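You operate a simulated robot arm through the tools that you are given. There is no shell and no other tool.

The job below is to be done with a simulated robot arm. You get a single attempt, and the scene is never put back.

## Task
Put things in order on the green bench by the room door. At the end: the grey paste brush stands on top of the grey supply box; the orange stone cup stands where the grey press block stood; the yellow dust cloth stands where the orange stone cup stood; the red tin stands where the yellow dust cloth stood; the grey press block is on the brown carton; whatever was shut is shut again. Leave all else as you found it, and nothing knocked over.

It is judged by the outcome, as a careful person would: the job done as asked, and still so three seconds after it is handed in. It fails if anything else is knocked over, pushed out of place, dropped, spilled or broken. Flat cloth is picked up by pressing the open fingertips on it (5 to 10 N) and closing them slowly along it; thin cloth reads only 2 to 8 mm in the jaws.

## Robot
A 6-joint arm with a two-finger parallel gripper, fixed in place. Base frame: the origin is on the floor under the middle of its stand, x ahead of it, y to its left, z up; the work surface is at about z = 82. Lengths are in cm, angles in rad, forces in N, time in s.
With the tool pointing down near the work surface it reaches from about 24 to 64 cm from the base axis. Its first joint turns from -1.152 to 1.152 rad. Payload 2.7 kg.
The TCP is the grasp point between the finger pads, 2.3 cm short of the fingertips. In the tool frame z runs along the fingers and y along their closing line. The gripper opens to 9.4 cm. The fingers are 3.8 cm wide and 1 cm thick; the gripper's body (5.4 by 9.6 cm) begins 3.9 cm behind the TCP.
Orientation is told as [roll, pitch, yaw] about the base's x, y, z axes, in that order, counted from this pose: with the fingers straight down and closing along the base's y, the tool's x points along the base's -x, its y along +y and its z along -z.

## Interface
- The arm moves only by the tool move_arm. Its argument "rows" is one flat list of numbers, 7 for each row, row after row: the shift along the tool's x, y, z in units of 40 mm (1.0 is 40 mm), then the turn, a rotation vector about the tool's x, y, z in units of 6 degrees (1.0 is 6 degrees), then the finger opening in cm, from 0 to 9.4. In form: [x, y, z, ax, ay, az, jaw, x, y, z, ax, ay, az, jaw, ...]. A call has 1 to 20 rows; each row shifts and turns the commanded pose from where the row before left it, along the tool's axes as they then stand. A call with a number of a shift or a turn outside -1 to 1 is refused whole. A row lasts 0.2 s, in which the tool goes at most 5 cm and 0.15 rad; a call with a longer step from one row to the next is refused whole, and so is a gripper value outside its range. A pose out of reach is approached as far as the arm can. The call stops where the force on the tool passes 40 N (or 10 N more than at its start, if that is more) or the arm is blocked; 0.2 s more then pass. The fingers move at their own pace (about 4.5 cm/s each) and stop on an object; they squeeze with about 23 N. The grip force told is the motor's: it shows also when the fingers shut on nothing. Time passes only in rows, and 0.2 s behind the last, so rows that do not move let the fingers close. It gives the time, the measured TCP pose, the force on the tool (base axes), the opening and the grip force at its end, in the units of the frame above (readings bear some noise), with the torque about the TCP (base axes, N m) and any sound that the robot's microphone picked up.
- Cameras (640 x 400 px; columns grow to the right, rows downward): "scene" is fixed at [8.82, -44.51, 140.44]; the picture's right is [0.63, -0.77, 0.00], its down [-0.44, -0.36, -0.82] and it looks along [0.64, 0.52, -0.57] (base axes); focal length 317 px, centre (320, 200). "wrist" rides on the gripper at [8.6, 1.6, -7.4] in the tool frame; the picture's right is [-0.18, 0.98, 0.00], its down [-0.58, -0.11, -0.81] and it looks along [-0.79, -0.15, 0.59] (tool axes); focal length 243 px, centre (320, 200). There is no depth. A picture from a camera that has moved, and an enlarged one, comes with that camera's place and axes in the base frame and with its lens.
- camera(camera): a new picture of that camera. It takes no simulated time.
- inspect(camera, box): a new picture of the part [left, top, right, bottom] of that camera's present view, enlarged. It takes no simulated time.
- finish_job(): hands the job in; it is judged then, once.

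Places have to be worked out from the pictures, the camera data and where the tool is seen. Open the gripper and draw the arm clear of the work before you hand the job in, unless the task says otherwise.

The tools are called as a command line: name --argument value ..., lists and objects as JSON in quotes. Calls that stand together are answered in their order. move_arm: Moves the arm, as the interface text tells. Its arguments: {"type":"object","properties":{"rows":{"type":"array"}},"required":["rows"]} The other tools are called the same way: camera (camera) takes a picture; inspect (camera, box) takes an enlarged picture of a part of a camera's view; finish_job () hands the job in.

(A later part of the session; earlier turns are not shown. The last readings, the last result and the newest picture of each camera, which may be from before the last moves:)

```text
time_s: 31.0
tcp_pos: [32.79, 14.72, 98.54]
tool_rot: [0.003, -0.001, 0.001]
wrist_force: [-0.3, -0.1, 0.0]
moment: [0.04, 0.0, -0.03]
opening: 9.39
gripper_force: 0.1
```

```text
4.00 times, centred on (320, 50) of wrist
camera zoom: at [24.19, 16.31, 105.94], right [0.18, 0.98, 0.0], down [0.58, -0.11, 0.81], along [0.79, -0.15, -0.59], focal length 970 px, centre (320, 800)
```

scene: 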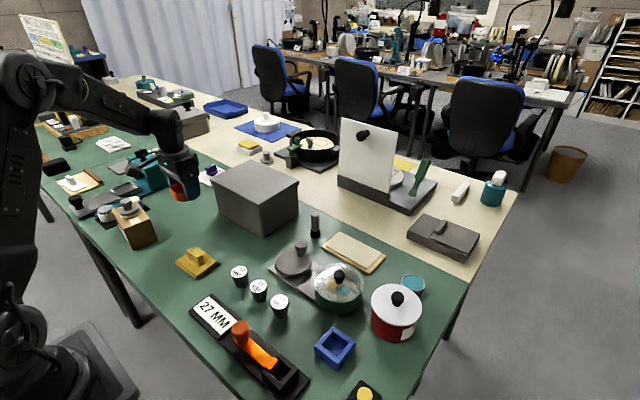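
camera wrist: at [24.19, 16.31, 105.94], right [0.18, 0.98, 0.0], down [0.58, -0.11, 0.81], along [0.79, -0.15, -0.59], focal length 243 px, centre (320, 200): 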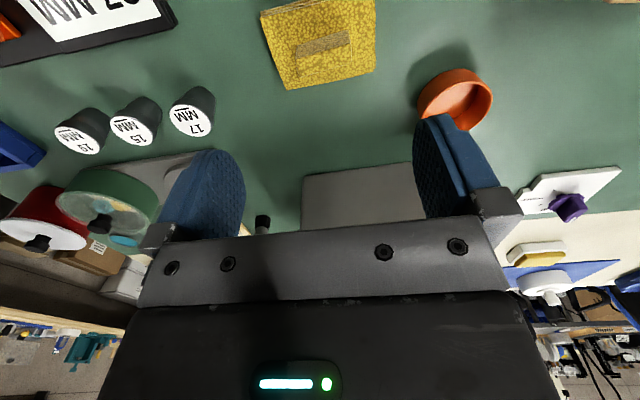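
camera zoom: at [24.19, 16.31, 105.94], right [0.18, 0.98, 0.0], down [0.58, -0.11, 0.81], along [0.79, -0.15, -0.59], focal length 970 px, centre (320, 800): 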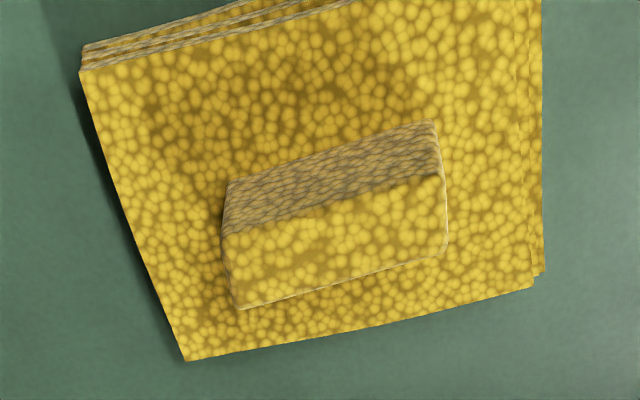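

The folded cloth has a ridge ~1.5 cm thick, 4.3 cm long, centre (33.0, 14.9), turned about 6° from y; top at z≈85.9. I turn the gripper by +95.8° yaw so the fingers close across the ridge.

move_arm --rows '[0, 0, 0, 0, 0, -0.97, 9.4, 0, 0, 0, 0, 0, -1.0, 9.4, 0, 0, 0, 0, 0, -1.0, 9.4, 0, 0, 0, 0, 0, -1.0, 9.4, 0, 0, 0, 0, 0, -1.0, 9.4, 0, 0, 0, 0, 0, -1.0, 9.4, 0, 0, 0, 0, 0, -1.0, 9.4, 0, 0, 0, 0, 0, -1.0, 9.4, 0, 0, 0, 0, 0, -1.0, 9.4, 0, 0, 0, 0, 0, -1.0, 9.4, 0, 0, 0, 0, 0, -1.0, 9.4, 0, 0, 0, 0, 0, -1.0, 9.4, 0, 0, 0, 0, 0, -1.0, 9.4, 0, 0, 0, 0, 0, -1.0, 9.4, 0, 0, 0, 0, 0, -1.0, 9.4, 0, 0, 0, 0, 0, -1.0, 9.4, 0, 0, 0, 0, 0, 0, 9.4]'

camera --camera "wrist"

camera --camera "scene"

```text
time_s: 34.6
tcp_pos: [32.85, 14.68, 98.49]
tool_rot: [0.0, -0.001, 1.673]
wrist_force: [-0.2, 0.3, 0.8]
moment: [0.0, 0.02, 0.01]
opening: 9.41
gripper_force: 0.0
```

```text
taken
camera wrist: at [32.09, 5.91, 105.95], right [-1.0, 0.08, 0.0], down [0.05, 0.59, 0.81], along [0.07, 0.8, -0.59], focal length 243 px, centre (320, 200)
```

wrist: 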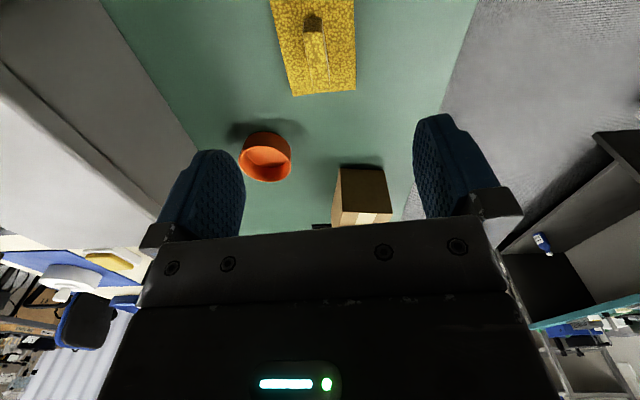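

```text
taken
```

scene: 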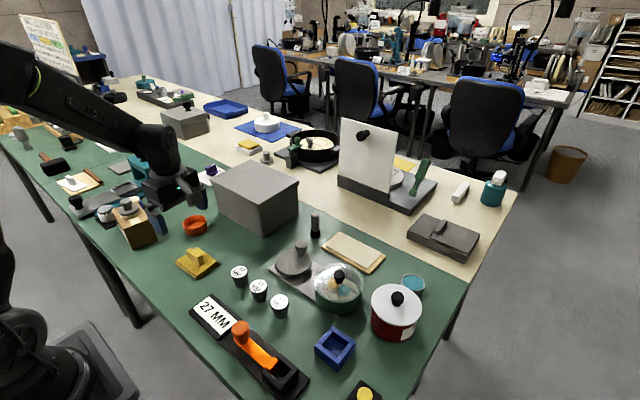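

The turn went well. I zoom in on the ridge from this side to confirm the alignment.

inspect --camera "wrist" --box '[250, 0, 390, 100]'

```text
4.00 times, centred on (320, 50) of wrist
camera zoom: at [32.09, 5.91, 105.95], right [-1.0, 0.08, 0.0], down [0.05, 0.59, 0.81], along [0.07, 0.8, -0.59], focal length 970 px, centre (320, 800)
```

zoom: 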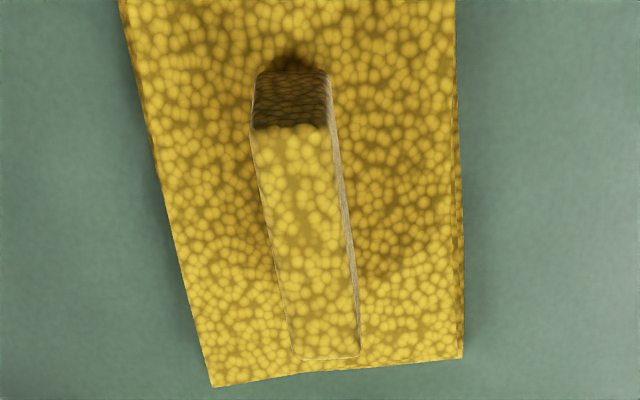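

Ridge centre confirmed at (33.1, 14.85). I descend with a 5 cm opening until the tips are a few mm above the pad.

move_arm --rows '[-0.04, -0.06, 0.3, 0, 0, 0, 5.0, 0, 0, 0.6, 0, 0, 0, 5.0, 0, 0, 0.6, 0, 0, 0, 5.0, 0, 0, 0.6, 0, 0, 0, 5.0, 0, 0, 0.5, 0, 0, 0, 5.0, 0, 0, 0.3, 0, 0, 0, 5.0, 0, 0, 0.15, 0, 0, 0, 5.0, 0, 0, 0, 0, 0, 0, 5.0]'

camera --camera "wrist"

inspect --camera "scene" --box '[150, 200, 250, 290]'

```text
time_s: 36.4
tcp_pos: [33.07, 15.11, 86.28]
tool_rot: [-0.001, -0.002, 1.672]
wrist_force: [-0.3, 0.2, 0.5]
moment: [-0.01, -0.01, -0.01]
opening: 5.03
gripper_force: 0.1
```

```text
taken
camera wrist: at [32.34, 6.26, 93.71], right [-1.0, 0.08, 0.0], down [0.05, 0.59, 0.81], along [0.07, 0.81, -0.59], focal length 243 px, centre (320, 200)
```

wrist: 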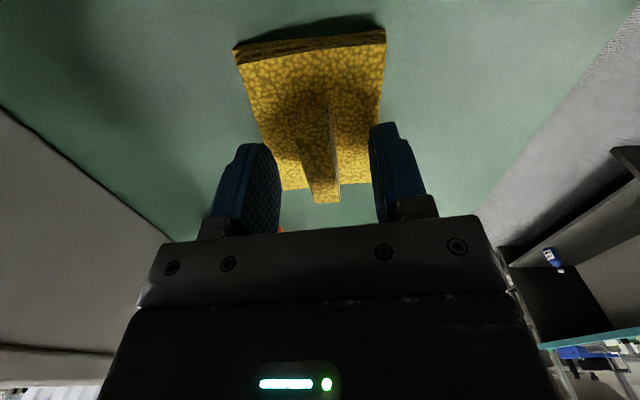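

```text
4.44 times, centred on (200, 245) of scene
camera zoom: at [8.82, -44.51, 140.44], right [0.63, -0.77, 0.0], down [-0.44, -0.36, -0.82], along [0.64, 0.52, -0.57], focal length 1409 px, centre (853, 0)
```

zoom: 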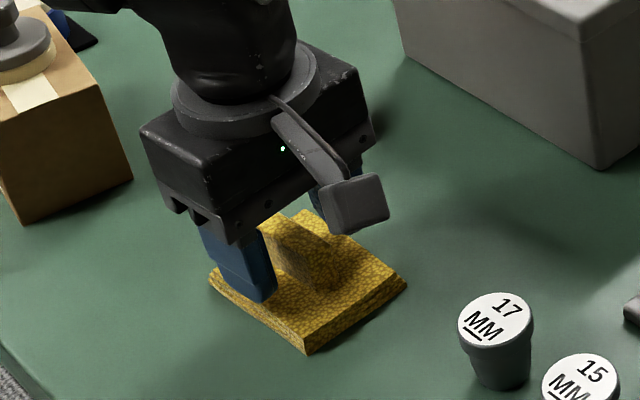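

The ridge sits between the fingers. I lower 3 mm more and close gently.

move_arm --rows '[0.03, 0, 0.07, 0, 0, 0, 5.0, 0, 0, 0, 0, 0, 0, 4.0, 0, 0, 0, 0, 0, 0, 3.0, 0, 0, 0, 0, 0, 0, 2.0, 0, 0, 0, 0, 0, 0, 1.2, 0, 0, 0, 0, 0, 0, 0.5, 0, 0, 0, 0, 0, 0, 0.2, 0, 0, 0, 0, 0, 0, 0.2]'

inspect --camera "scene" --box '[150, 200, 250, 290]'

camera --camera "wrist"

```text
time_s: 38.2
tcp_pos: [33.02, 14.83, 86.04]
tool_rot: [0.0, -0.002, 1.672]
wrist_force: [0.9, -0.1, 0.1]
moment: [-0.01, -0.02, -0.04]
opening: 1.44
gripper_force: 23.4
```

```text
4.44 times, centred on (200, 245) of scene
camera zoom: at [8.82, -44.51, 140.44], right [0.63, -0.77, 0.0], down [-0.44, -0.36, -0.82], along [0.64, 0.52, -0.57], focal length 1409 px, centre (853, 0)
```

zoom: 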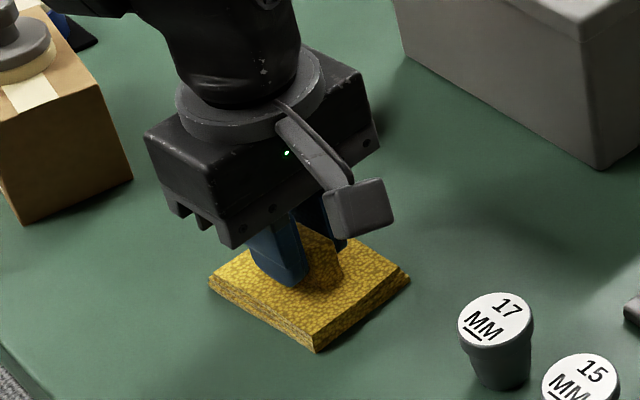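

```text
taken
camera wrist: at [32.41, 6.11, 93.45], right [-1.0, 0.08, 0.0], down [0.05, 0.59, 0.81], along [0.07, 0.8, -0.59], focal length 243 px, centre (320, 200)
```

wrist: 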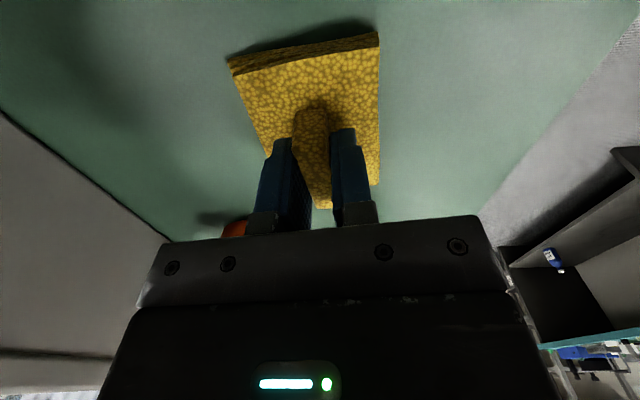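

Gripped at 1.44 cm. I lift 12 cm and check that the cloth came along before carrying it.

move_arm --rows '[0, 0, -0.1, 0, 0, 0, 0.2, 0, 0, -0.3, 0, 0, 0, 0.2, 0, 0, -0.6, 0, 0, 0, 0.2, 0, 0, -0.7, 0, 0, 0, 0.2, 0, 0, -0.7, 0, 0, 0, 0.2, 0, 0, -0.6, 0, 0, 0, 0.2, 0, 0, 0, 0, 0, 0, 0.2]'

inspect --camera "scene" --box '[140, 160, 260, 270]'

camera --camera "wrist"

```text
time_s: 39.8
tcp_pos: [33.09, 14.88, 97.95]
tool_rot: [0.0, -0.002, 1.673]
wrist_force: [-0.3, -0.5, -0.2]
moment: [-0.01, 0.02, 0.03]
opening: 1.42
gripper_force: 23.1
```

```text
3.64 times, centred on (200, 215) of scene
camera zoom: at [8.82, -44.51, 140.44], right [0.63, -0.77, 0.0], down [-0.44, -0.36, -0.82], along [0.64, 0.52, -0.57], focal length 1153 px, centre (756, 146)
```

zoom: 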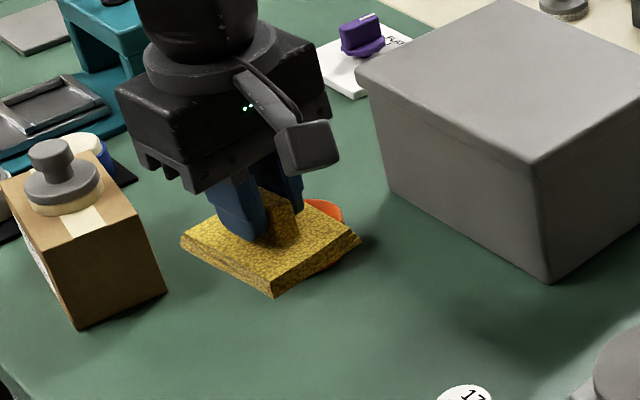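

```text
taken
camera wrist: at [32.41, 5.98, 105.39], right [-1.0, 0.08, 0.0], down [0.05, 0.59, 0.81], along [0.07, 0.8, -0.59], focal length 243 px, centre (320, 200)
```

wrist: 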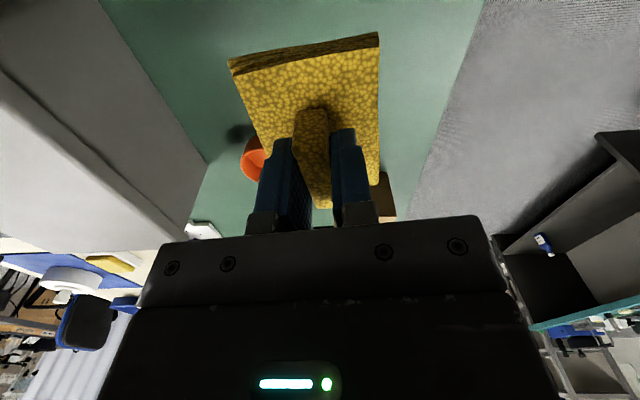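

The cloth is held flat and level. I carry it over to the cup's old spot at (43.3, 44.65).

move_arm --rows '[-0.158, -0.073, -0.1, 0, 0, 0, 0.2, -0.316, -0.146, 0, 0, 0, 0, 0.2, -0.474, -0.219, 0, 0, 0, 0, 0.2, -0.58, -0.268, 0, 0, 0, 0, 0.2, -0.685, -0.317, 0, 0, 0, 0, 0.2, -0.685, -0.317, 0, 0, 0, 0, 0.2, -0.685, -0.317, 0, 0, 0, 0, 0.2, -0.685, -0.317, 0, 0, 0, 0, 0.2, -0.685, -0.317, 0, 0, 0, 0, 0.2, -0.685, -0.317, 0, 0, 0, 0, 0.2, -0.58, -0.268, 0, 0, 0, 0, 0.2, -0.474, -0.219, 0, 0, 0, 0, 0.2, -0.316, -0.146, 0, 0, 0, 0, 0.2, -0.158, -0.073, 0, 0, 0, 0, 0.2, 0, 0, 0, 0, 0, 0, 0.2]'

camera --camera "wrist"

inspect --camera "scene" --box '[100, 120, 240, 240]'

```text
time_s: 43.0
tcp_pos: [43.37, 44.69, 98.55]
tool_rot: [0.0, 0.0, 1.673]
wrist_force: [0.0, -0.8, -1.4]
moment: [-0.01, 0.01, -0.02]
opening: 1.47
gripper_force: 23.5
```

```text
taken
camera wrist: at [42.69, 35.85, 106.02], right [-1.0, 0.08, 0.0], down [0.05, 0.59, 0.81], along [0.07, 0.8, -0.59], focal length 243 px, centre (320, 200)
```

wrist: 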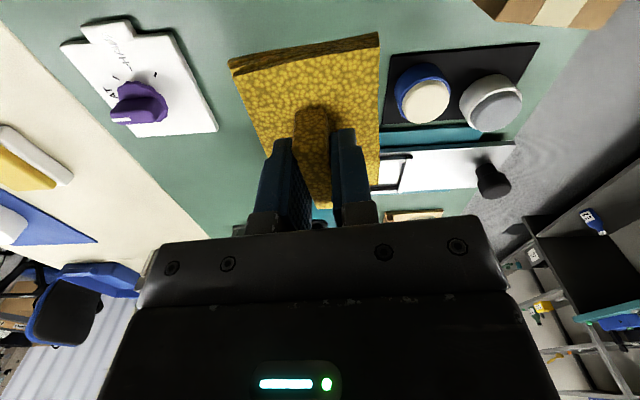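

```text
3.33 times, centred on (170, 180) of scene
camera zoom: at [8.82, -44.51, 140.44], right [0.63, -0.77, 0.0], down [-0.44, -0.36, -0.82], along [0.64, 0.52, -0.57], focal length 1057 px, centre (820, 267)
```

zoom: 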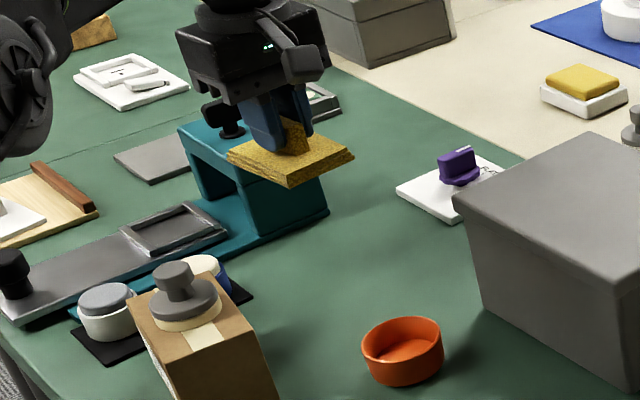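

The area below is clear. I lower to just above the bench.

move_arm --rows '[0, 0, 0.3, 0, 0, 0, 0.2, 0, 0, 0.6, 0, 0, 0, 0.2, 0, 0, 0.7, 0, 0, 0, 0.2, 0, 0, 0.6, 0, 0, 0, 0.2, 0, 0, 0.45, 0, 0, 0, 0.2, 0, 0, 0.25, 0, 0, 0, 0.2, 0, 0, 0.1, 0, 0, 0, 0.2, 0, 0, 0, 0, 0, 0, 0.2]'

inspect --camera "scene" --box '[110, 140, 220, 230]'

```text
time_s: 44.8
tcp_pos: [43.35, 44.78, 86.58]
tool_rot: [0.0, -0.002, 1.674]
wrist_force: [0.0, 0.8, 0.0]
moment: [0.0, 0.01, -0.02]
opening: 1.44
gripper_force: 23.0
```

```text
4.44 times, centred on (165, 185) of scene
camera zoom: at [8.82, -44.51, 140.44], right [0.63, -0.77, 0.0], down [-0.44, -0.36, -0.82], along [0.64, 0.52, -0.57], focal length 1409 px, centre (1009, 267)
```

zoom: 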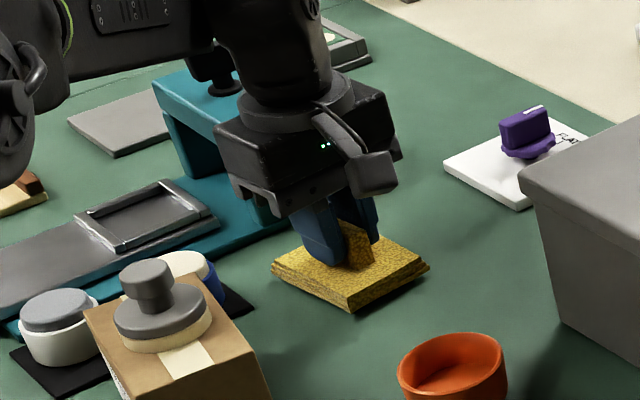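

move_arm --rows '[0, 0, 0.04, 0, 0, 0, 0.2, 0, 0, 0.03, 0, 0, 0, 0.2, 0, 0, 0.03, 0, 0, 0, 0.2, 0, 0, 0.02, 0, 0, 0, 0.2, 0, 0, 0, 0, 0, 0, 0.2]'

```text
time_s: 46.0
tcp_pos: [43.47, 44.73, 86.14]
tool_rot: [0.001, -0.003, 1.672]
wrist_force: [-0.1, -0.6, -1.1]
moment: [0.0, 0.02, 0.0]
opening: 1.43
gripper_force: 23.3
```

Not touching yet; I continue down in sub-millimetre steps.

move_arm --rows '[0, 0, 0.02, 0, 0, 0, 0.2, 0, 0, 0.015, 0, 0, 0, 0.2, 0, 0, 0.015, 0, 0, 0, 0.2, 0, 0, 0, 0, 0, 0, 0.2]'

```text
time_s: 47.0
tcp_pos: [43.37, 44.72, 86.07]
tool_rot: [-0.003, -0.003, 1.674]
wrist_force: [-3.2, 1.7, 16.8]
moment: [-0.45, 0.08, -0.11]
opening: 1.42
gripper_force: 22.8
```

Contact at 17 N. I ease off slightly, open, and rise.

move_arm --rows '[0, 0, -0.012, 0, 0, 0, 0.2, 0, 0, 0, 0, 0, 0, 1.7, 0, 0, 0, 0, 0, 0, 2.5, 0, 0, 0, 0, 0, 0, 3.5, 0, 0, 0, 0, 0, 0, 4.5, 0, 0, -0.3, 0, 0, 0, 4.5, 0, 0, -0.6, 0, 0, 0, 4.5, 0, 0, -0.7, 0, 0, 0, 4.5, 0, 0, -0.7, 0, 0, 0, 4.5, 0, 0, -0.5, 0, 0, 0, 4.5, 0, 0, -0.3, 0, 0, 0, 4.5, 0, 0, 0, 0, 0, 0, 4.5]'

camera --camera "wrist"

inspect --camera "scene" --box '[100, 140, 230, 250]'

```text
time_s: 49.6
tcp_pos: [43.4, 44.56, 98.25]
tool_rot: [0.001, -0.002, 1.672]
wrist_force: [0.2, 1.3, -0.9]
moment: [-0.02, 0.01, 0.03]
opening: 4.51
gripper_force: 0.0
```

```text
taken
camera wrist: at [42.77, 35.82, 105.68], right [-1.0, 0.08, 0.0], down [0.05, 0.59, 0.81], along [0.07, 0.8, -0.59], focal length 243 px, centre (320, 200)
```

wrist: 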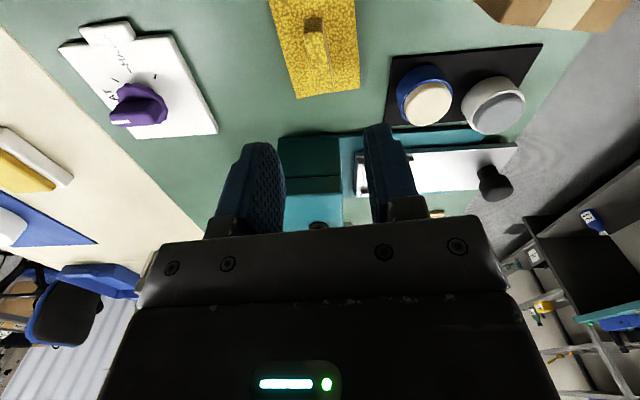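

```text
3.64 times, centred on (165, 195) of scene
camera zoom: at [8.82, -44.51, 140.44], right [0.63, -0.77, 0.0], down [-0.44, -0.36, -0.82], along [0.64, 0.52, -0.57], focal length 1153 px, centre (884, 218)
```

zoom: 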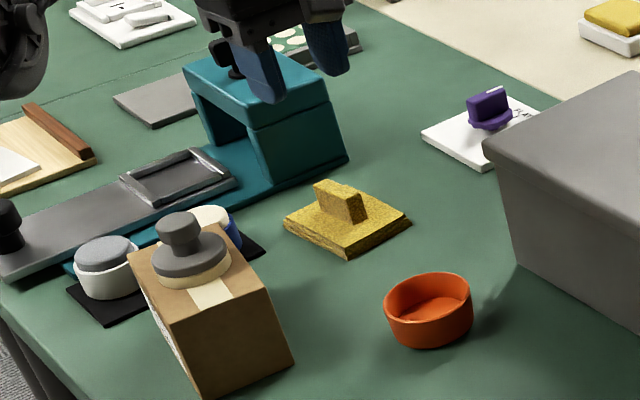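

The cloth now lies at the cup's old spot, everything around is intact. I rise and turn the gripper back to yaw 0 before going to the red tin.

move_arm --rows '[0, 0, -0.8, 0, 0, 0, 6.0, 0, 0, -1.0, 0, 0, 0, 6.0, 0, 0, -1.0, 0, 0, 0, 6.0, 0, 0, -0.7, 0, 0, 0.97, 6.0, 0, 0, 0, 0, 0, 1.0, 6.0, 0, 0, 0, 0, 0, 1.0, 6.0, 0, 0, 0, 0, 0, 1.0, 6.0, 0, 0, 0, 0, 0, 1.0, 6.0, 0, 0, 0, 0, 0, 1.0, 6.0, 0, 0, 0, 0, 0, 1.0, 6.0, 0, 0, 0, 0, 0, 1.0, 6.0, 0, 0, 0, 0, 0, 1.0, 6.0, 0, 0, 0, 0, 0, 1.0, 6.0, 0, 0, 0, 0, 0, 1.0, 6.0, 0, 0, 0, 0, 0, 1.0, 6.0, 0, 0, 0, 0, 0, 1.0, 6.0, 0, 0, 0, 0, 0, 1.0, 6.0, 0, 0, 0, 0, 0, 1.0, 6.0, 0, 0, 0, 0, 0, 1.0, 6.0, 0, 0, 0, 0, 0, 0, 6.0]'

```text
time_s: 53.8
tcp_pos: [41.85, 42.94, 111.52]
tool_rot: [0.002, 0.0, -0.001]
wrist_force: [0.4, -0.4, -0.1]
moment: [0.03, 0.03, 0.01]
opening: 6.0
gripper_force: 0.0
out of reach, approached as far as the arm can: row 3, 4, 19
```

I'm now at yaw 0. Next I go toward the grey paste brush, estimated at about (59.9, -1.1) and 7 cm tall, stopping short of it at height to look.

move_arm --rows '[-0.085, -0.284, 0.023, 0, 0, 0, 6.0, -0.17, -0.57, 0.047, 0, 0, 0, 6.0, -0.256, -0.85, 0.07, 0, 0, 0, 6.0, -0.2845, -0.948, 0.078, 0, 0, 0, 6.0, -0.2845, -0.948, 0.078, 0, 0, 0, 6.0, -0.2845, -0.948, 0.078, 0, 0, 0, 6.0, -0.2845, -0.948, 0.078, 0, 0, 0, 6.0, -0.2845, -0.948, 0.078, 0, 0, 0, 6.0, -0.2845, -0.948, 0.078, 0, 0, 0, 6.0, -0.2845, -0.948, 0.078, 0, 0, 0, 6.0, -0.2845, -0.948, 0.078, 0, 0, 0, 6.0, -0.256, -0.85, 0.07, 0, 0, 0, 6.0, -0.17, -0.57, 0.047, 0, 0, 0, 6.0, -0.085, -0.284, 0.023, 0, 0, 0, 6.0, 0, 0, 0, 0, 0, 0, 6.0]'

camera --camera "wrist"

camera --camera "scene"

```text
time_s: 57.0
tcp_pos: [55.34, -1.04, 107.59]
tool_rot: [0.002, 0.001, -0.001]
wrist_force: [-0.2, 0.3, -0.1]
moment: [0.02, 0.02, 0.0]
opening: 6.03
gripper_force: 0.0
```

```text
taken
camera wrist: at [46.74, 0.55, 115.09], right [0.18, 0.98, 0.0], down [0.58, -0.11, 0.81], along [0.79, -0.15, -0.59], focal length 243 px, centre (320, 200)
```

wrist: 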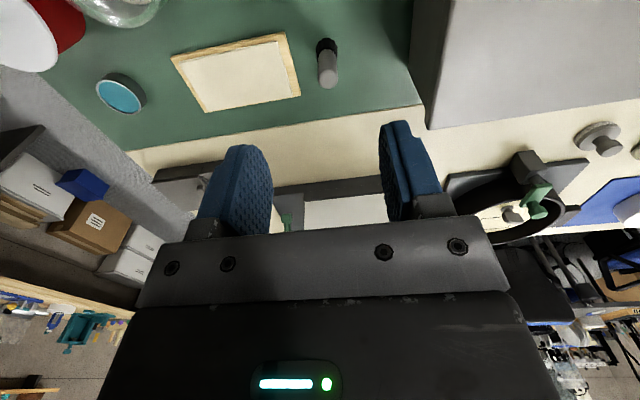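

```text
taken
```

scene: 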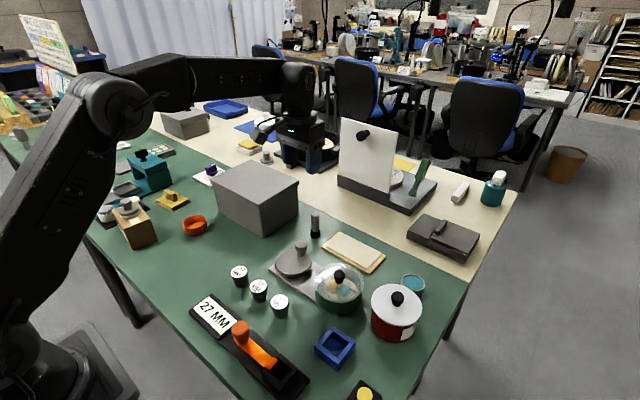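

I zoom in on the brush in the wrist view.

inspect --camera "wrist" --box '[290, 20, 370, 100]'

inspect --camera "wrist" --box '[0, 0, 160, 120]'

```text
5.00 times, centred on (330, 60) of wrist
camera zoom: at [46.74, 0.55, 115.09], right [0.18, 0.98, 0.0], down [0.58, -0.11, 0.81], along [0.79, -0.15, -0.59], focal length 1213 px, centre (270, 900)
```

zoom: 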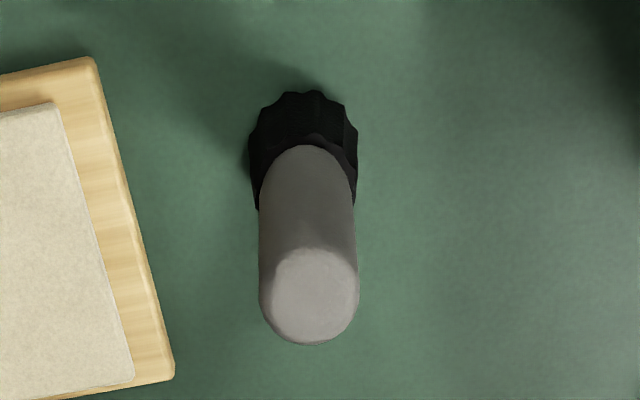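

```text
3.33 times, centred on (80, 60) of wrist
camera zoom: at [46.74, 0.55, 115.09], right [0.18, 0.98, 0.0], down [0.58, -0.11, 0.81], along [0.79, -0.15, -0.59], focal length 809 px, centre (1120, 667)
```

zoom: 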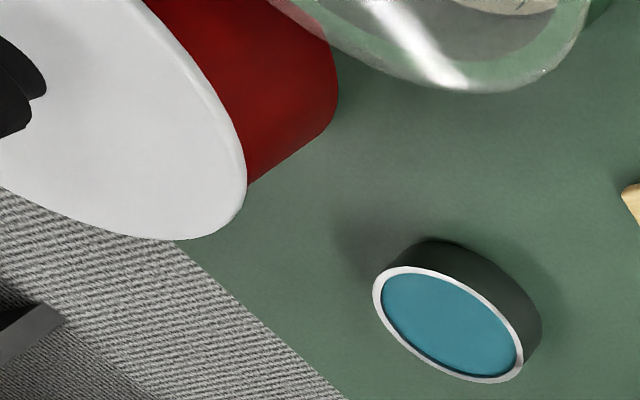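

The brush stands at (60.05, -1.05), handle 2.1 cm wide, top z≈89. I go over it and then look before the final descent.

move_arm --rows '[-0.2, 0, 0.5, 0, 0, 0, 5.0, -0.25, 0, 0.55, 0, 0, 0, 5.0, -0.28, 0, 0.55, 0, 0, 0, 5.0, -0.25, 0, 0.55, 0, 0, 0, 5.0, -0.19, 0, 0.5, 0, 0, 0, 5.0, 0, 0, 0, 0, 0, 0, 5.0]'

camera --camera "wrist"

inspect --camera "scene" --box '[240, 130, 380, 260]'

```text
time_s: 58.4
tcp_pos: [59.72, -1.09, 97.16]
tool_rot: [0.002, 0.0, -0.001]
wrist_force: [0.5, 0.4, -0.7]
moment: [-0.01, 0.0, 0.01]
opening: 5.01
gripper_force: 0.2
```

```text
taken
camera wrist: at [51.21, 0.52, 104.52], right [0.18, 0.98, 0.0], down [0.58, -0.11, 0.81], along [0.79, -0.15, -0.59], focal length 243 px, centre (320, 200)
```

wrist: 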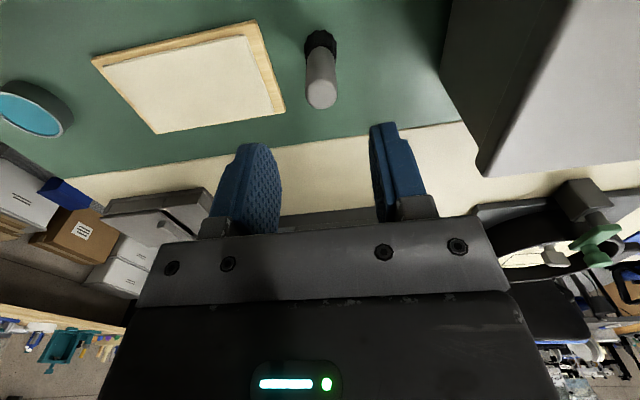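

```text
3.08 times, centred on (310, 195) of scene
camera zoom: at [8.82, -44.51, 140.44], right [0.63, -0.77, 0.0], down [-0.44, -0.36, -0.82], along [0.64, 0.52, -0.57], focal length 976 px, centre (351, 215)
```

zoom: 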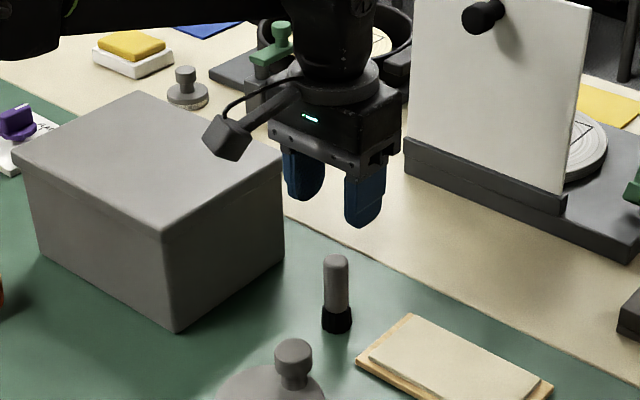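

Brush position reconfirmed (60.07, -1.1). I descend around the handle and close.

move_arm --rows '[-0.08, 0, 0.4, 0, 0, 0, 5.0, 0, 0, 0.6, 0, 0, 0, 5.0, 0, 0, 0.6, 0, 0, 0, 5.0, 0, 0, 0.5, 0, 0, 0, 5.0, 0, 0, 0.25, 0, 0, 0, 5.0, 0, 0, 0.13, 0, 0, 0, 5.0, 0, 0, 0, 0, 0, 0, 5.0]'

camera --camera "wrist"

inspect --camera "scene" --box '[260, 160, 370, 260]'

```text
time_s: 60.0
tcp_pos: [60.21, -1.12, 87.14]
tool_rot: [0.002, 0.001, 0.0]
wrist_force: [-0.6, -0.7, 0.4]
moment: [0.01, -0.01, -0.03]
opening: 5.01
gripper_force: 0.0
```

```text
taken
camera wrist: at [51.64, 0.54, 94.55], right [0.18, 0.98, 0.0], down [0.58, -0.11, 0.81], along [0.79, -0.15, -0.59], focal length 243 px, centre (320, 200)
```

wrist: 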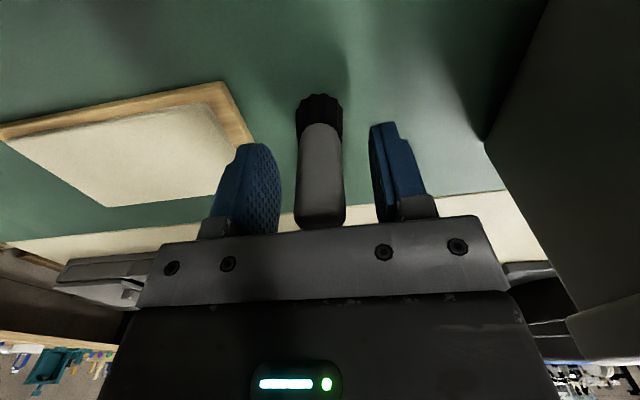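

```text
4.00 times, centred on (315, 210) of scene
camera zoom: at [8.82, -44.51, 140.44], right [0.63, -0.77, 0.0], down [-0.44, -0.36, -0.82], along [0.64, 0.52, -0.57], focal length 1268 px, centre (340, 160)
```

zoom: 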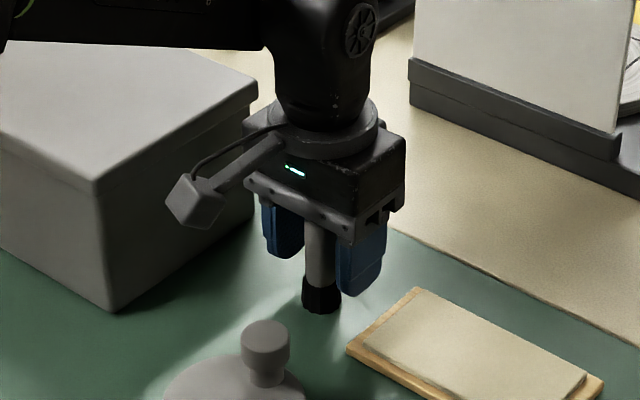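

The handle is between the pads; closing now.

move_arm --rows '[0, 0, 0, 0, 0, 0, 4.0, 0, 0, 0, 0, 0, 0, 3.2, 0, 0, 0, 0, 0, 0, 2.6, 0, 0, 0, 0, 0, 0, 2.0, 0, 0, 0, 0, 0, 0, 1.4, 0, 0, 0, 0, 0, 0, 0.8, 0, 0, 0, 0, 0, 0, 0.8]'

```text
time_s: 61.6
tcp_pos: [60.21, -1.03, 87.02]
tool_rot: [0.003, 0.001, 0.0]
wrist_force: [-0.4, 0.2, -0.1]
moment: [-0.06, -0.04, -0.01]
opening: 2.11
gripper_force: 22.9
```

Brush held at 2.11 cm, its base 5.05 cm below the TCP. I lift it, draw it in a little, and carry it over the supply box.

move_arm --rows '[0, 0, -0.15, 0, 0, 0, 0.8, 0, 0, -0.4, 0, 0, 0, 0.8, 0, 0, -0.6, 0, 0, 0, 0.8, 0, 0, -0.7, 0, 0, 0, 0.8, 0.2, 0, -0.6, 0, 0, 0, 0.8, 0.35, 0, -0.6, 0, 0, 0, 0.8, 0.35, 0, -0.5, 0, 0, 0, 0.8, 0.25, 0, -0.45, 0, 0, 0, 0.8, 0.15, 0.2, 0, 0, 0, 0, 0.8, 0, 0.45, 0, 0, 0, 0, 0.8, 0, 0.6, 0, 0, 0, 0, 0.8, 0, 0.7, 0, 0, 0, 0, 0.8, 0, 0.7, 0, 0, 0, 0, 0.8, 0, 0.7, 0, 0, 0, 0, 0.8, 0, 0.6, 0, 0, 0, 0, 0.8, 0, 0.4, 0, 0, 0, 0, 0.8, 0, 0.15, 0, 0, 0, 0, 0.8, 0, 0, 0, 0, 0, 0, 0.8]'

camera --camera "wrist"

inspect --camera "scene" --box '[180, 120, 330, 250]'

```text
time_s: 65.4
tcp_pos: [54.81, 16.98, 103.04]
tool_rot: [0.002, -0.001, 0.0]
wrist_force: [-0.5, -0.2, -0.2]
moment: [-0.02, 0.03, 0.03]
opening: 2.1
gripper_force: 23.3
```

```text
taken
camera wrist: at [46.16, 18.5, 110.58], right [0.18, 0.98, 0.0], down [0.58, -0.11, 0.81], along [0.79, -0.15, -0.59], focal length 243 px, centre (320, 200)
```

wrist: 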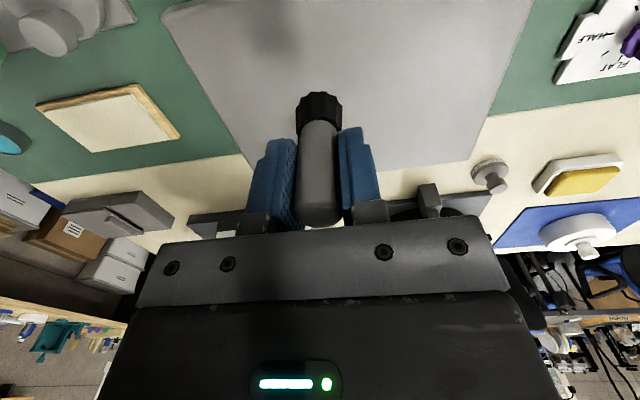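

```text
3.08 times, centred on (255, 185) of scene
camera zoom: at [8.82, -44.51, 140.44], right [0.63, -0.77, 0.0], down [-0.44, -0.36, -0.82], along [0.64, 0.52, -0.57], focal length 976 px, centre (520, 246)
```

zoom: 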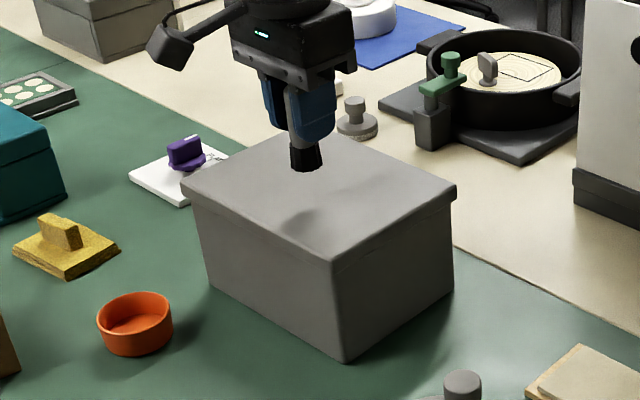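

The brush hangs over the box top. I lower it close, then in fine steps.

move_arm --rows '[0, 0, 0.2, 0, 0, 0, 0.8, 0, 0, 0.3, 0, 0, 0, 0.8, 0, 0, 0.2, 0, 0, 0, 0.8, 0, 0, 0.12, 0, 0, 0, 0.8, 0, 0, 0, 0, 0, 0, 0.8]'

inspect --camera "scene" --box '[210, 130, 310, 220]'

```text
time_s: 66.6
tcp_pos: [54.9, 16.77, 100.01]
tool_rot: [0.002, 0.0, 0.001]
wrist_force: [-0.1, 0.4, -0.9]
moment: [-0.01, 0.01, 0.03]
opening: 2.08
gripper_force: 23.6
```

```text
4.44 times, centred on (260, 175) of scene
camera zoom: at [8.82, -44.51, 140.44], right [0.63, -0.77, 0.0], down [-0.44, -0.36, -0.82], along [0.64, 0.52, -0.57], focal length 1409 px, centre (587, 311)
```

zoom: 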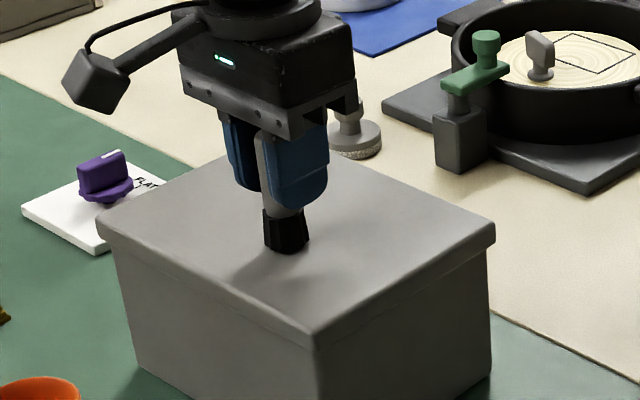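

move_arm --rows '[0, 0, 0.06, 0, 0, 0, 0.8, 0, 0, 0.06, 0, 0, 0, 0.8, 0, 0, 0.05, 0, 0, 0, 0.8, 0, 0, 0.04, 0, 0, 0, 0.8, 0, 0, 0, 0, 0, 0, 0.8]'

```text
time_s: 67.8
tcp_pos: [54.91, 16.99, 99.18]
tool_rot: [0.002, 0.002, 0.0]
wrist_force: [-0.6, -0.7, -0.9]
moment: [0.02, 0.0, -0.02]
opening: 2.11
gripper_force: 22.9
```

No contact yet at 99.18; I continue in smaller steps.

move_arm --rows '[0, 0, 0.03, 0, 0, 0, 0.8, 0, 0, 0.03, 0, 0, 0, 0.8, 0, 0, 0.025, 0, 0, 0, 0.8, 0, 0, 0, 0, 0, 0, 0.8]'

```text
time_s: 68.8
tcp_pos: [54.81, 16.85, 98.81]
tool_rot: [0.0, -0.001, 0.0]
wrist_force: [0.2, 0.7, 1.6]
moment: [0.02, 0.0, 0.03]
opening: 2.09
gripper_force: 22.7
```

move_arm --rows '[0, 0, 0.015, 0, 0, 0, 0.8, 0, 0, 0.015, 0, 0, 0, 0.8, 0, 0, 0, 0, 0, 0, 0.8]'

inspect --camera "scene" --box '[210, 130, 310, 220]'

```text
time_s: 69.6
tcp_pos: [54.86, 16.87, 98.7]
tool_rot: [0.004, -0.002, 0.0]
wrist_force: [-0.2, 1.5, 8.7]
moment: [0.2, 0.1, -0.01]
opening: 2.11
gripper_force: 22.6
```

```text
4.44 times, centred on (260, 175) of scene
camera zoom: at [8.8, -44.51, 140.44], right [0.63, -0.77, 0.0], down [-0.44, -0.36, -0.82], along [0.64, 0.52, -0.57], focal length 1409 px, centre (587, 311)
```

zoom: 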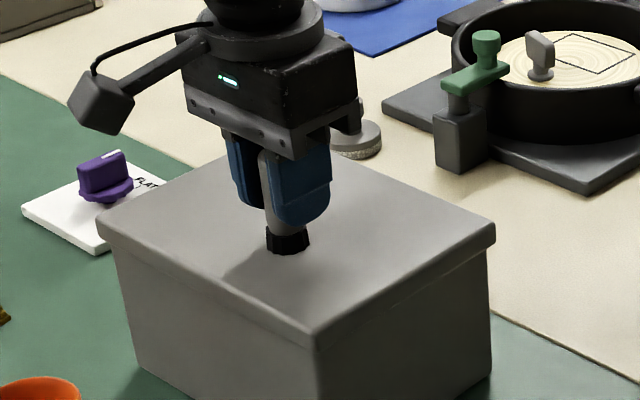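

The brush base rests on the box (8.7 N). I open gently and rise straight up.

move_arm --rows '[0, 0, -0.005, 0, 0, 0, 1.9, 0, 0, 0, 0, 0, 0, 2.3, 0, 0, 0, 0, 0, 0, 2.8, 0, 0, 0, 0, 0, 0, 3.6, 0, 0, 0, 0, 0, 0, 4.6, 0, 0, 0, 0, 0, 0, 5.0, 0, 0, -0.3, 0, 0, 0, 5.0, 0, 0, -0.5, 0, 0, 0, 5.0, 0, 0, -0.6, 0, 0, 0, 5.0, 0, 0, -0.5, 0, 0, 0, 5.0, 0, 0, 0, 0, 0, 0, 5.0]'

inspect --camera "scene" --box '[210, 130, 310, 220]'

camera --camera "wrist"

```text
time_s: 72.0
tcp_pos: [54.9, 16.85, 106.38]
tool_rot: [0.002, 0.001, 0.0]
wrist_force: [0.4, 0.2, -0.3]
moment: [0.01, -0.02, 0.0]
opening: 5.0
gripper_force: 0.1
```

```text
4.44 times, centred on (260, 175) of scene
camera zoom: at [8.82, -44.51, 140.44], right [0.63, -0.77, 0.0], down [-0.44, -0.36, -0.82], along [0.64, 0.52, -0.57], focal length 1409 px, centre (587, 311)
```

zoom: 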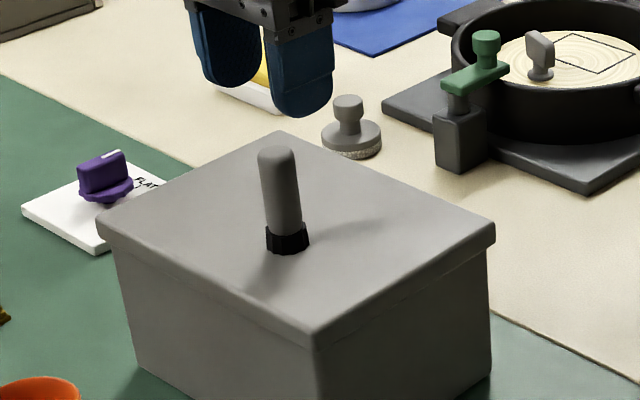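

```text
taken
camera wrist: at [46.25, 18.46, 113.82], right [0.18, 0.98, 0.0], down [0.58, -0.11, 0.81], along [0.79, -0.15, -0.59], focal length 243 px, centre (320, 200)
```

wrist: 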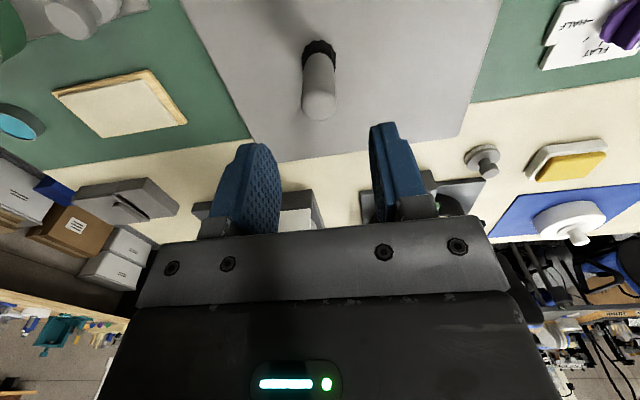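

The brush stands upright on the supply box. Now I travel, high, to above the red tin near (49, -31) to look at it from above.

move_arm --rows '[0.035, -0.285, -0.2, 0, 0, 0, 5.0, 0.07, -0.57, -0.1, 0, 0, 0, 5.0, 0.105, -0.855, 0, 0, 0, 0, 5.0, 0.117, -0.95, 0, 0, 0, 0, 5.0, 0.117, -0.95, 0, 0, 0, 0, 5.0, 0.117, -0.95, 0, 0, 0, 0, 5.0, 0.117, -0.95, 0, 0, 0, 0, 5.0, 0.117, -0.95, 0, 0, 0, 0, 5.0, 0.117, -0.95, 0, 0, 0, 0, 5.0, 0.117, -0.95, 0, 0, 0, 0, 5.0, 0.117, -0.95, 0, 0, 0, 0, 5.0, 0.117, -0.95, 0, 0, 0, 0, 5.0, 0.105, -0.855, 0, 0, 0, 0, 5.0, 0.07, -0.57, 0, 0, 0, 0, 5.0, 0.035, -0.285, 0, 0, 0, 0, 5.0, 0, 0, 0, 0, 0, 0, 5.0]'

camera --camera "wrist"

camera --camera "scene"

```text
time_s: 75.4
tcp_pos: [48.75, -31.09, 107.28]
tool_rot: [0.003, 0.0, 0.0]
wrist_force: [0.4, -0.6, 0.9]
moment: [0.01, -0.04, -0.03]
opening: 4.99
gripper_force: 0.0
```

```text
taken
camera wrist: at [40.17, -29.55, 114.83], right [0.18, 0.98, 0.0], down [0.58, -0.11, 0.81], along [0.79, -0.15, -0.59], focal length 243 px, centre (320, 200)
```

wrist: 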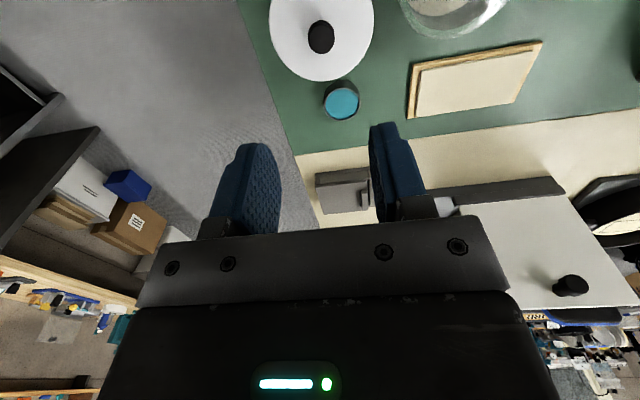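

```text
taken
```

scene: 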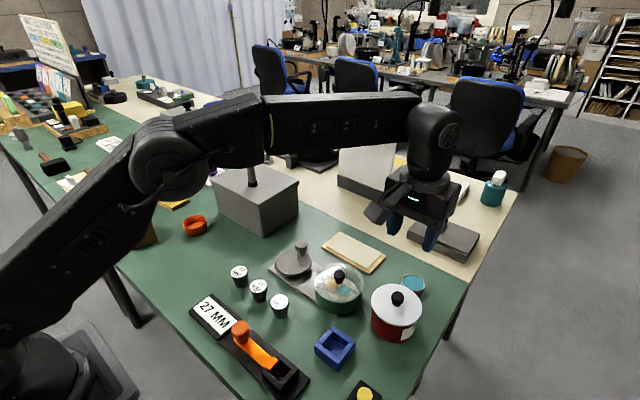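

Lid and knob of the tin are in view. I zoom in for the exact place, knob shape and the tin's wall.

inspect --camera "wrist" --box '[240, 0, 400, 100]'

inspect --camera "scene" --box '[355, 270, 435, 350]'

```text
4.00 times, centred on (320, 50) of wrist
camera zoom: at [40.17, -29.55, 114.83], right [0.18, 0.98, 0.0], down [0.58, -0.11, 0.81], along [0.79, -0.15, -0.59], focal length 970 px, centre (320, 800)
```

zoom: 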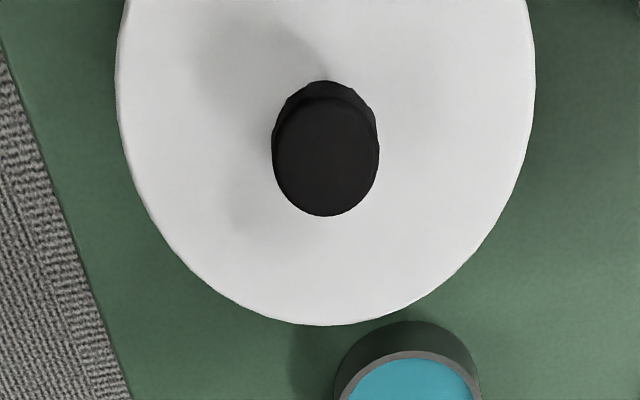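

```text
5.00 times, centred on (395, 310) of scene
camera zoom: at [8.82, -44.51, 140.44], right [0.63, -0.77, 0.0], down [-0.44, -0.36, -0.82], along [0.64, 0.52, -0.57], focal length 1586 px, centre (-55, -350)
```

zoom: 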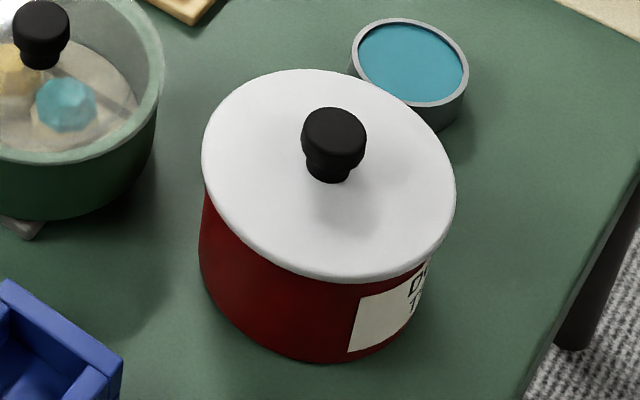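

Triangulating the two views: knob centre (49.0, -31.1), knob top z≈90.3, lid ~10 cm wide (too wide for the jaws), body ~8.9 cm. The lid must come off by its knob. I descend to just above it and look.

move_arm --rows '[-0.06, 0, 0.4, 0, 0, 0, 5.0, 0, 0, 0.7, 0, 0, 0, 5.0, 0, 0, 0.8, 0, 0, 0, 5.0, 0, 0, 0.8, 0, 0, 0, 5.0, 0, 0, 0.6, 0, 0, 0, 5.0, 0, 0, 0.25, 0, 0, 0, 5.0, 0, 0, 0, 0, 0, 0, 5.0]'

camera --camera "wrist"

inspect --camera "scene" --box '[350, 240, 450, 350]'

```text
time_s: 77.0
tcp_pos: [49.15, -30.79, 93.22]
tool_rot: [0.0, -0.001, 0.0]
wrist_force: [-0.7, 1.0, -1.3]
moment: [-0.02, 0.03, 0.0]
opening: 4.99
gripper_force: 0.1
```

```text
taken
camera wrist: at [40.51, -29.2, 100.61], right [0.18, 0.98, 0.0], down [0.58, -0.11, 0.81], along [0.79, -0.15, -0.59], focal length 243 px, centre (320, 200)
```

wrist: 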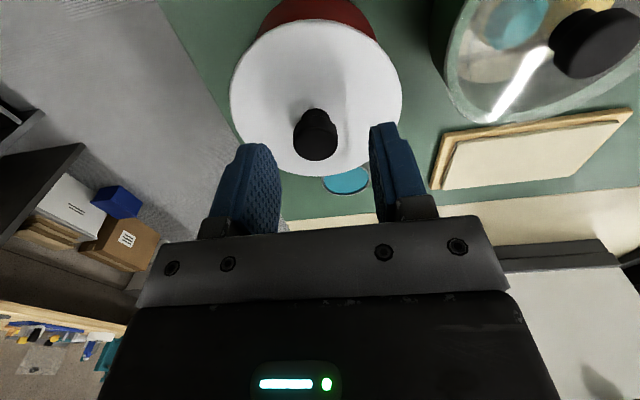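

```text
3.64 times, centred on (400, 295) of scene
camera zoom: at [8.82, -44.51, 140.44], right [0.63, -0.77, 0.0], down [-0.44, -0.36, -0.82], along [0.64, 0.52, -0.57], focal length 1153 px, centre (29, -146)
```

zoom: 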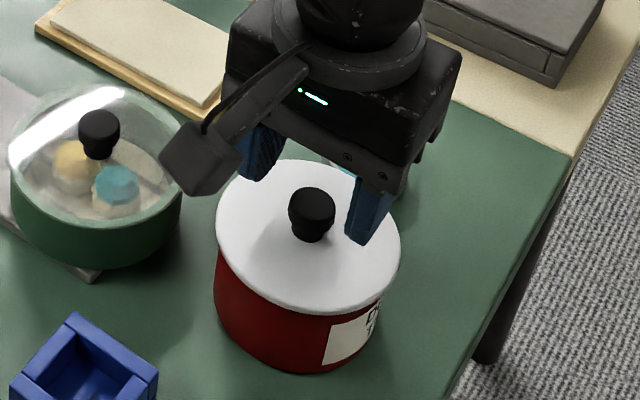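

Everything lines up. I lower carefully to put the tips beside the knob, checking force and view.

move_arm --rows '[0, -0.05, 0.2, 0, 0, 0, 5.0, 0, 0, 0.15, 0, 0, 0, 5.0, 0, 0, 0.1, 0, 0, 0, 5.0, 0, 0, 0.05, 0, 0, 0, 5.0, 0, 0, 0, 0, 0, 0, 5.0]'

camera --camera "wrist"

inspect --camera "scene" --box '[360, 260, 430, 340]'

```text
time_s: 78.2
tcp_pos: [49.22, -31.04, 91.07]
tool_rot: [0.001, 0.0, 0.0]
wrist_force: [0.3, 0.1, 1.1]
moment: [-0.01, -0.03, 0.0]
opening: 5.02
gripper_force: 0.0
```

```text
taken
camera wrist: at [40.54, -29.53, 98.56], right [0.18, 0.98, 0.0], down [0.58, -0.11, 0.81], along [0.79, -0.15, -0.59], focal length 243 px, centre (320, 200)
```

wrist: 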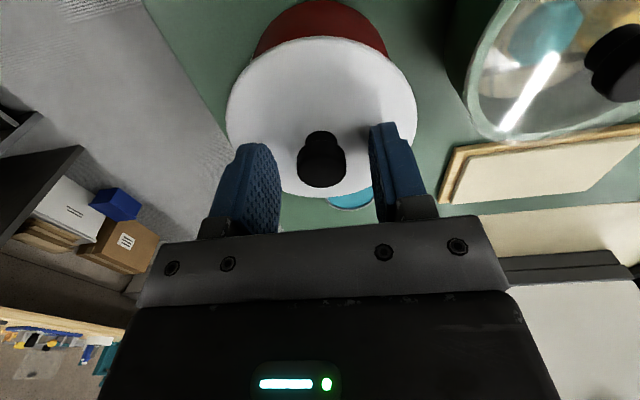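

```text
5.00 times, centred on (395, 300) of scene
camera zoom: at [8.82, -44.51, 140.44], right [0.63, -0.77, 0.0], down [-0.44, -0.36, -0.82], along [0.64, 0.52, -0.57], focal length 1586 px, centre (-55, -300)
```

zoom: 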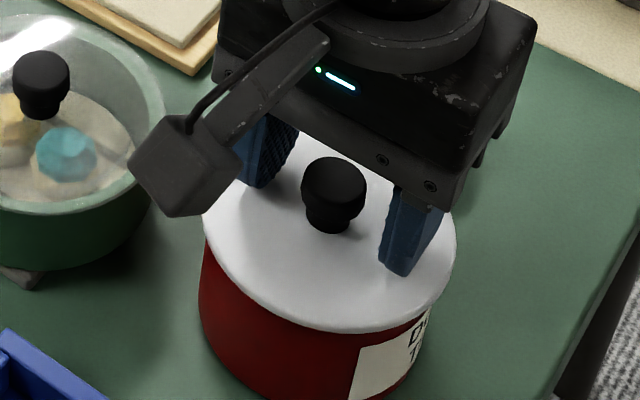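

Knob is centred between the fingers and nothing touches. I lower 4 mm more in small steps, then close.

move_arm --rows '[0.04, 0, 0.03, 0, 0, 0, 5.0, 0.03, 0, 0.03, 0, 0, 0, 5.0, 0, 0, 0.03, 0, 0, 0, 5.0, 0, 0, 0, 0, 0, 0, 5.0]'

```text
time_s: 79.2
tcp_pos: [48.76, -31.17, 90.86]
tool_rot: [0.001, -0.003, -0.001]
wrist_force: [-2.8, 2.9, 7.4]
moment: [0.02, 0.1, -0.02]
opening: 4.94
gripper_force: 0.0
```

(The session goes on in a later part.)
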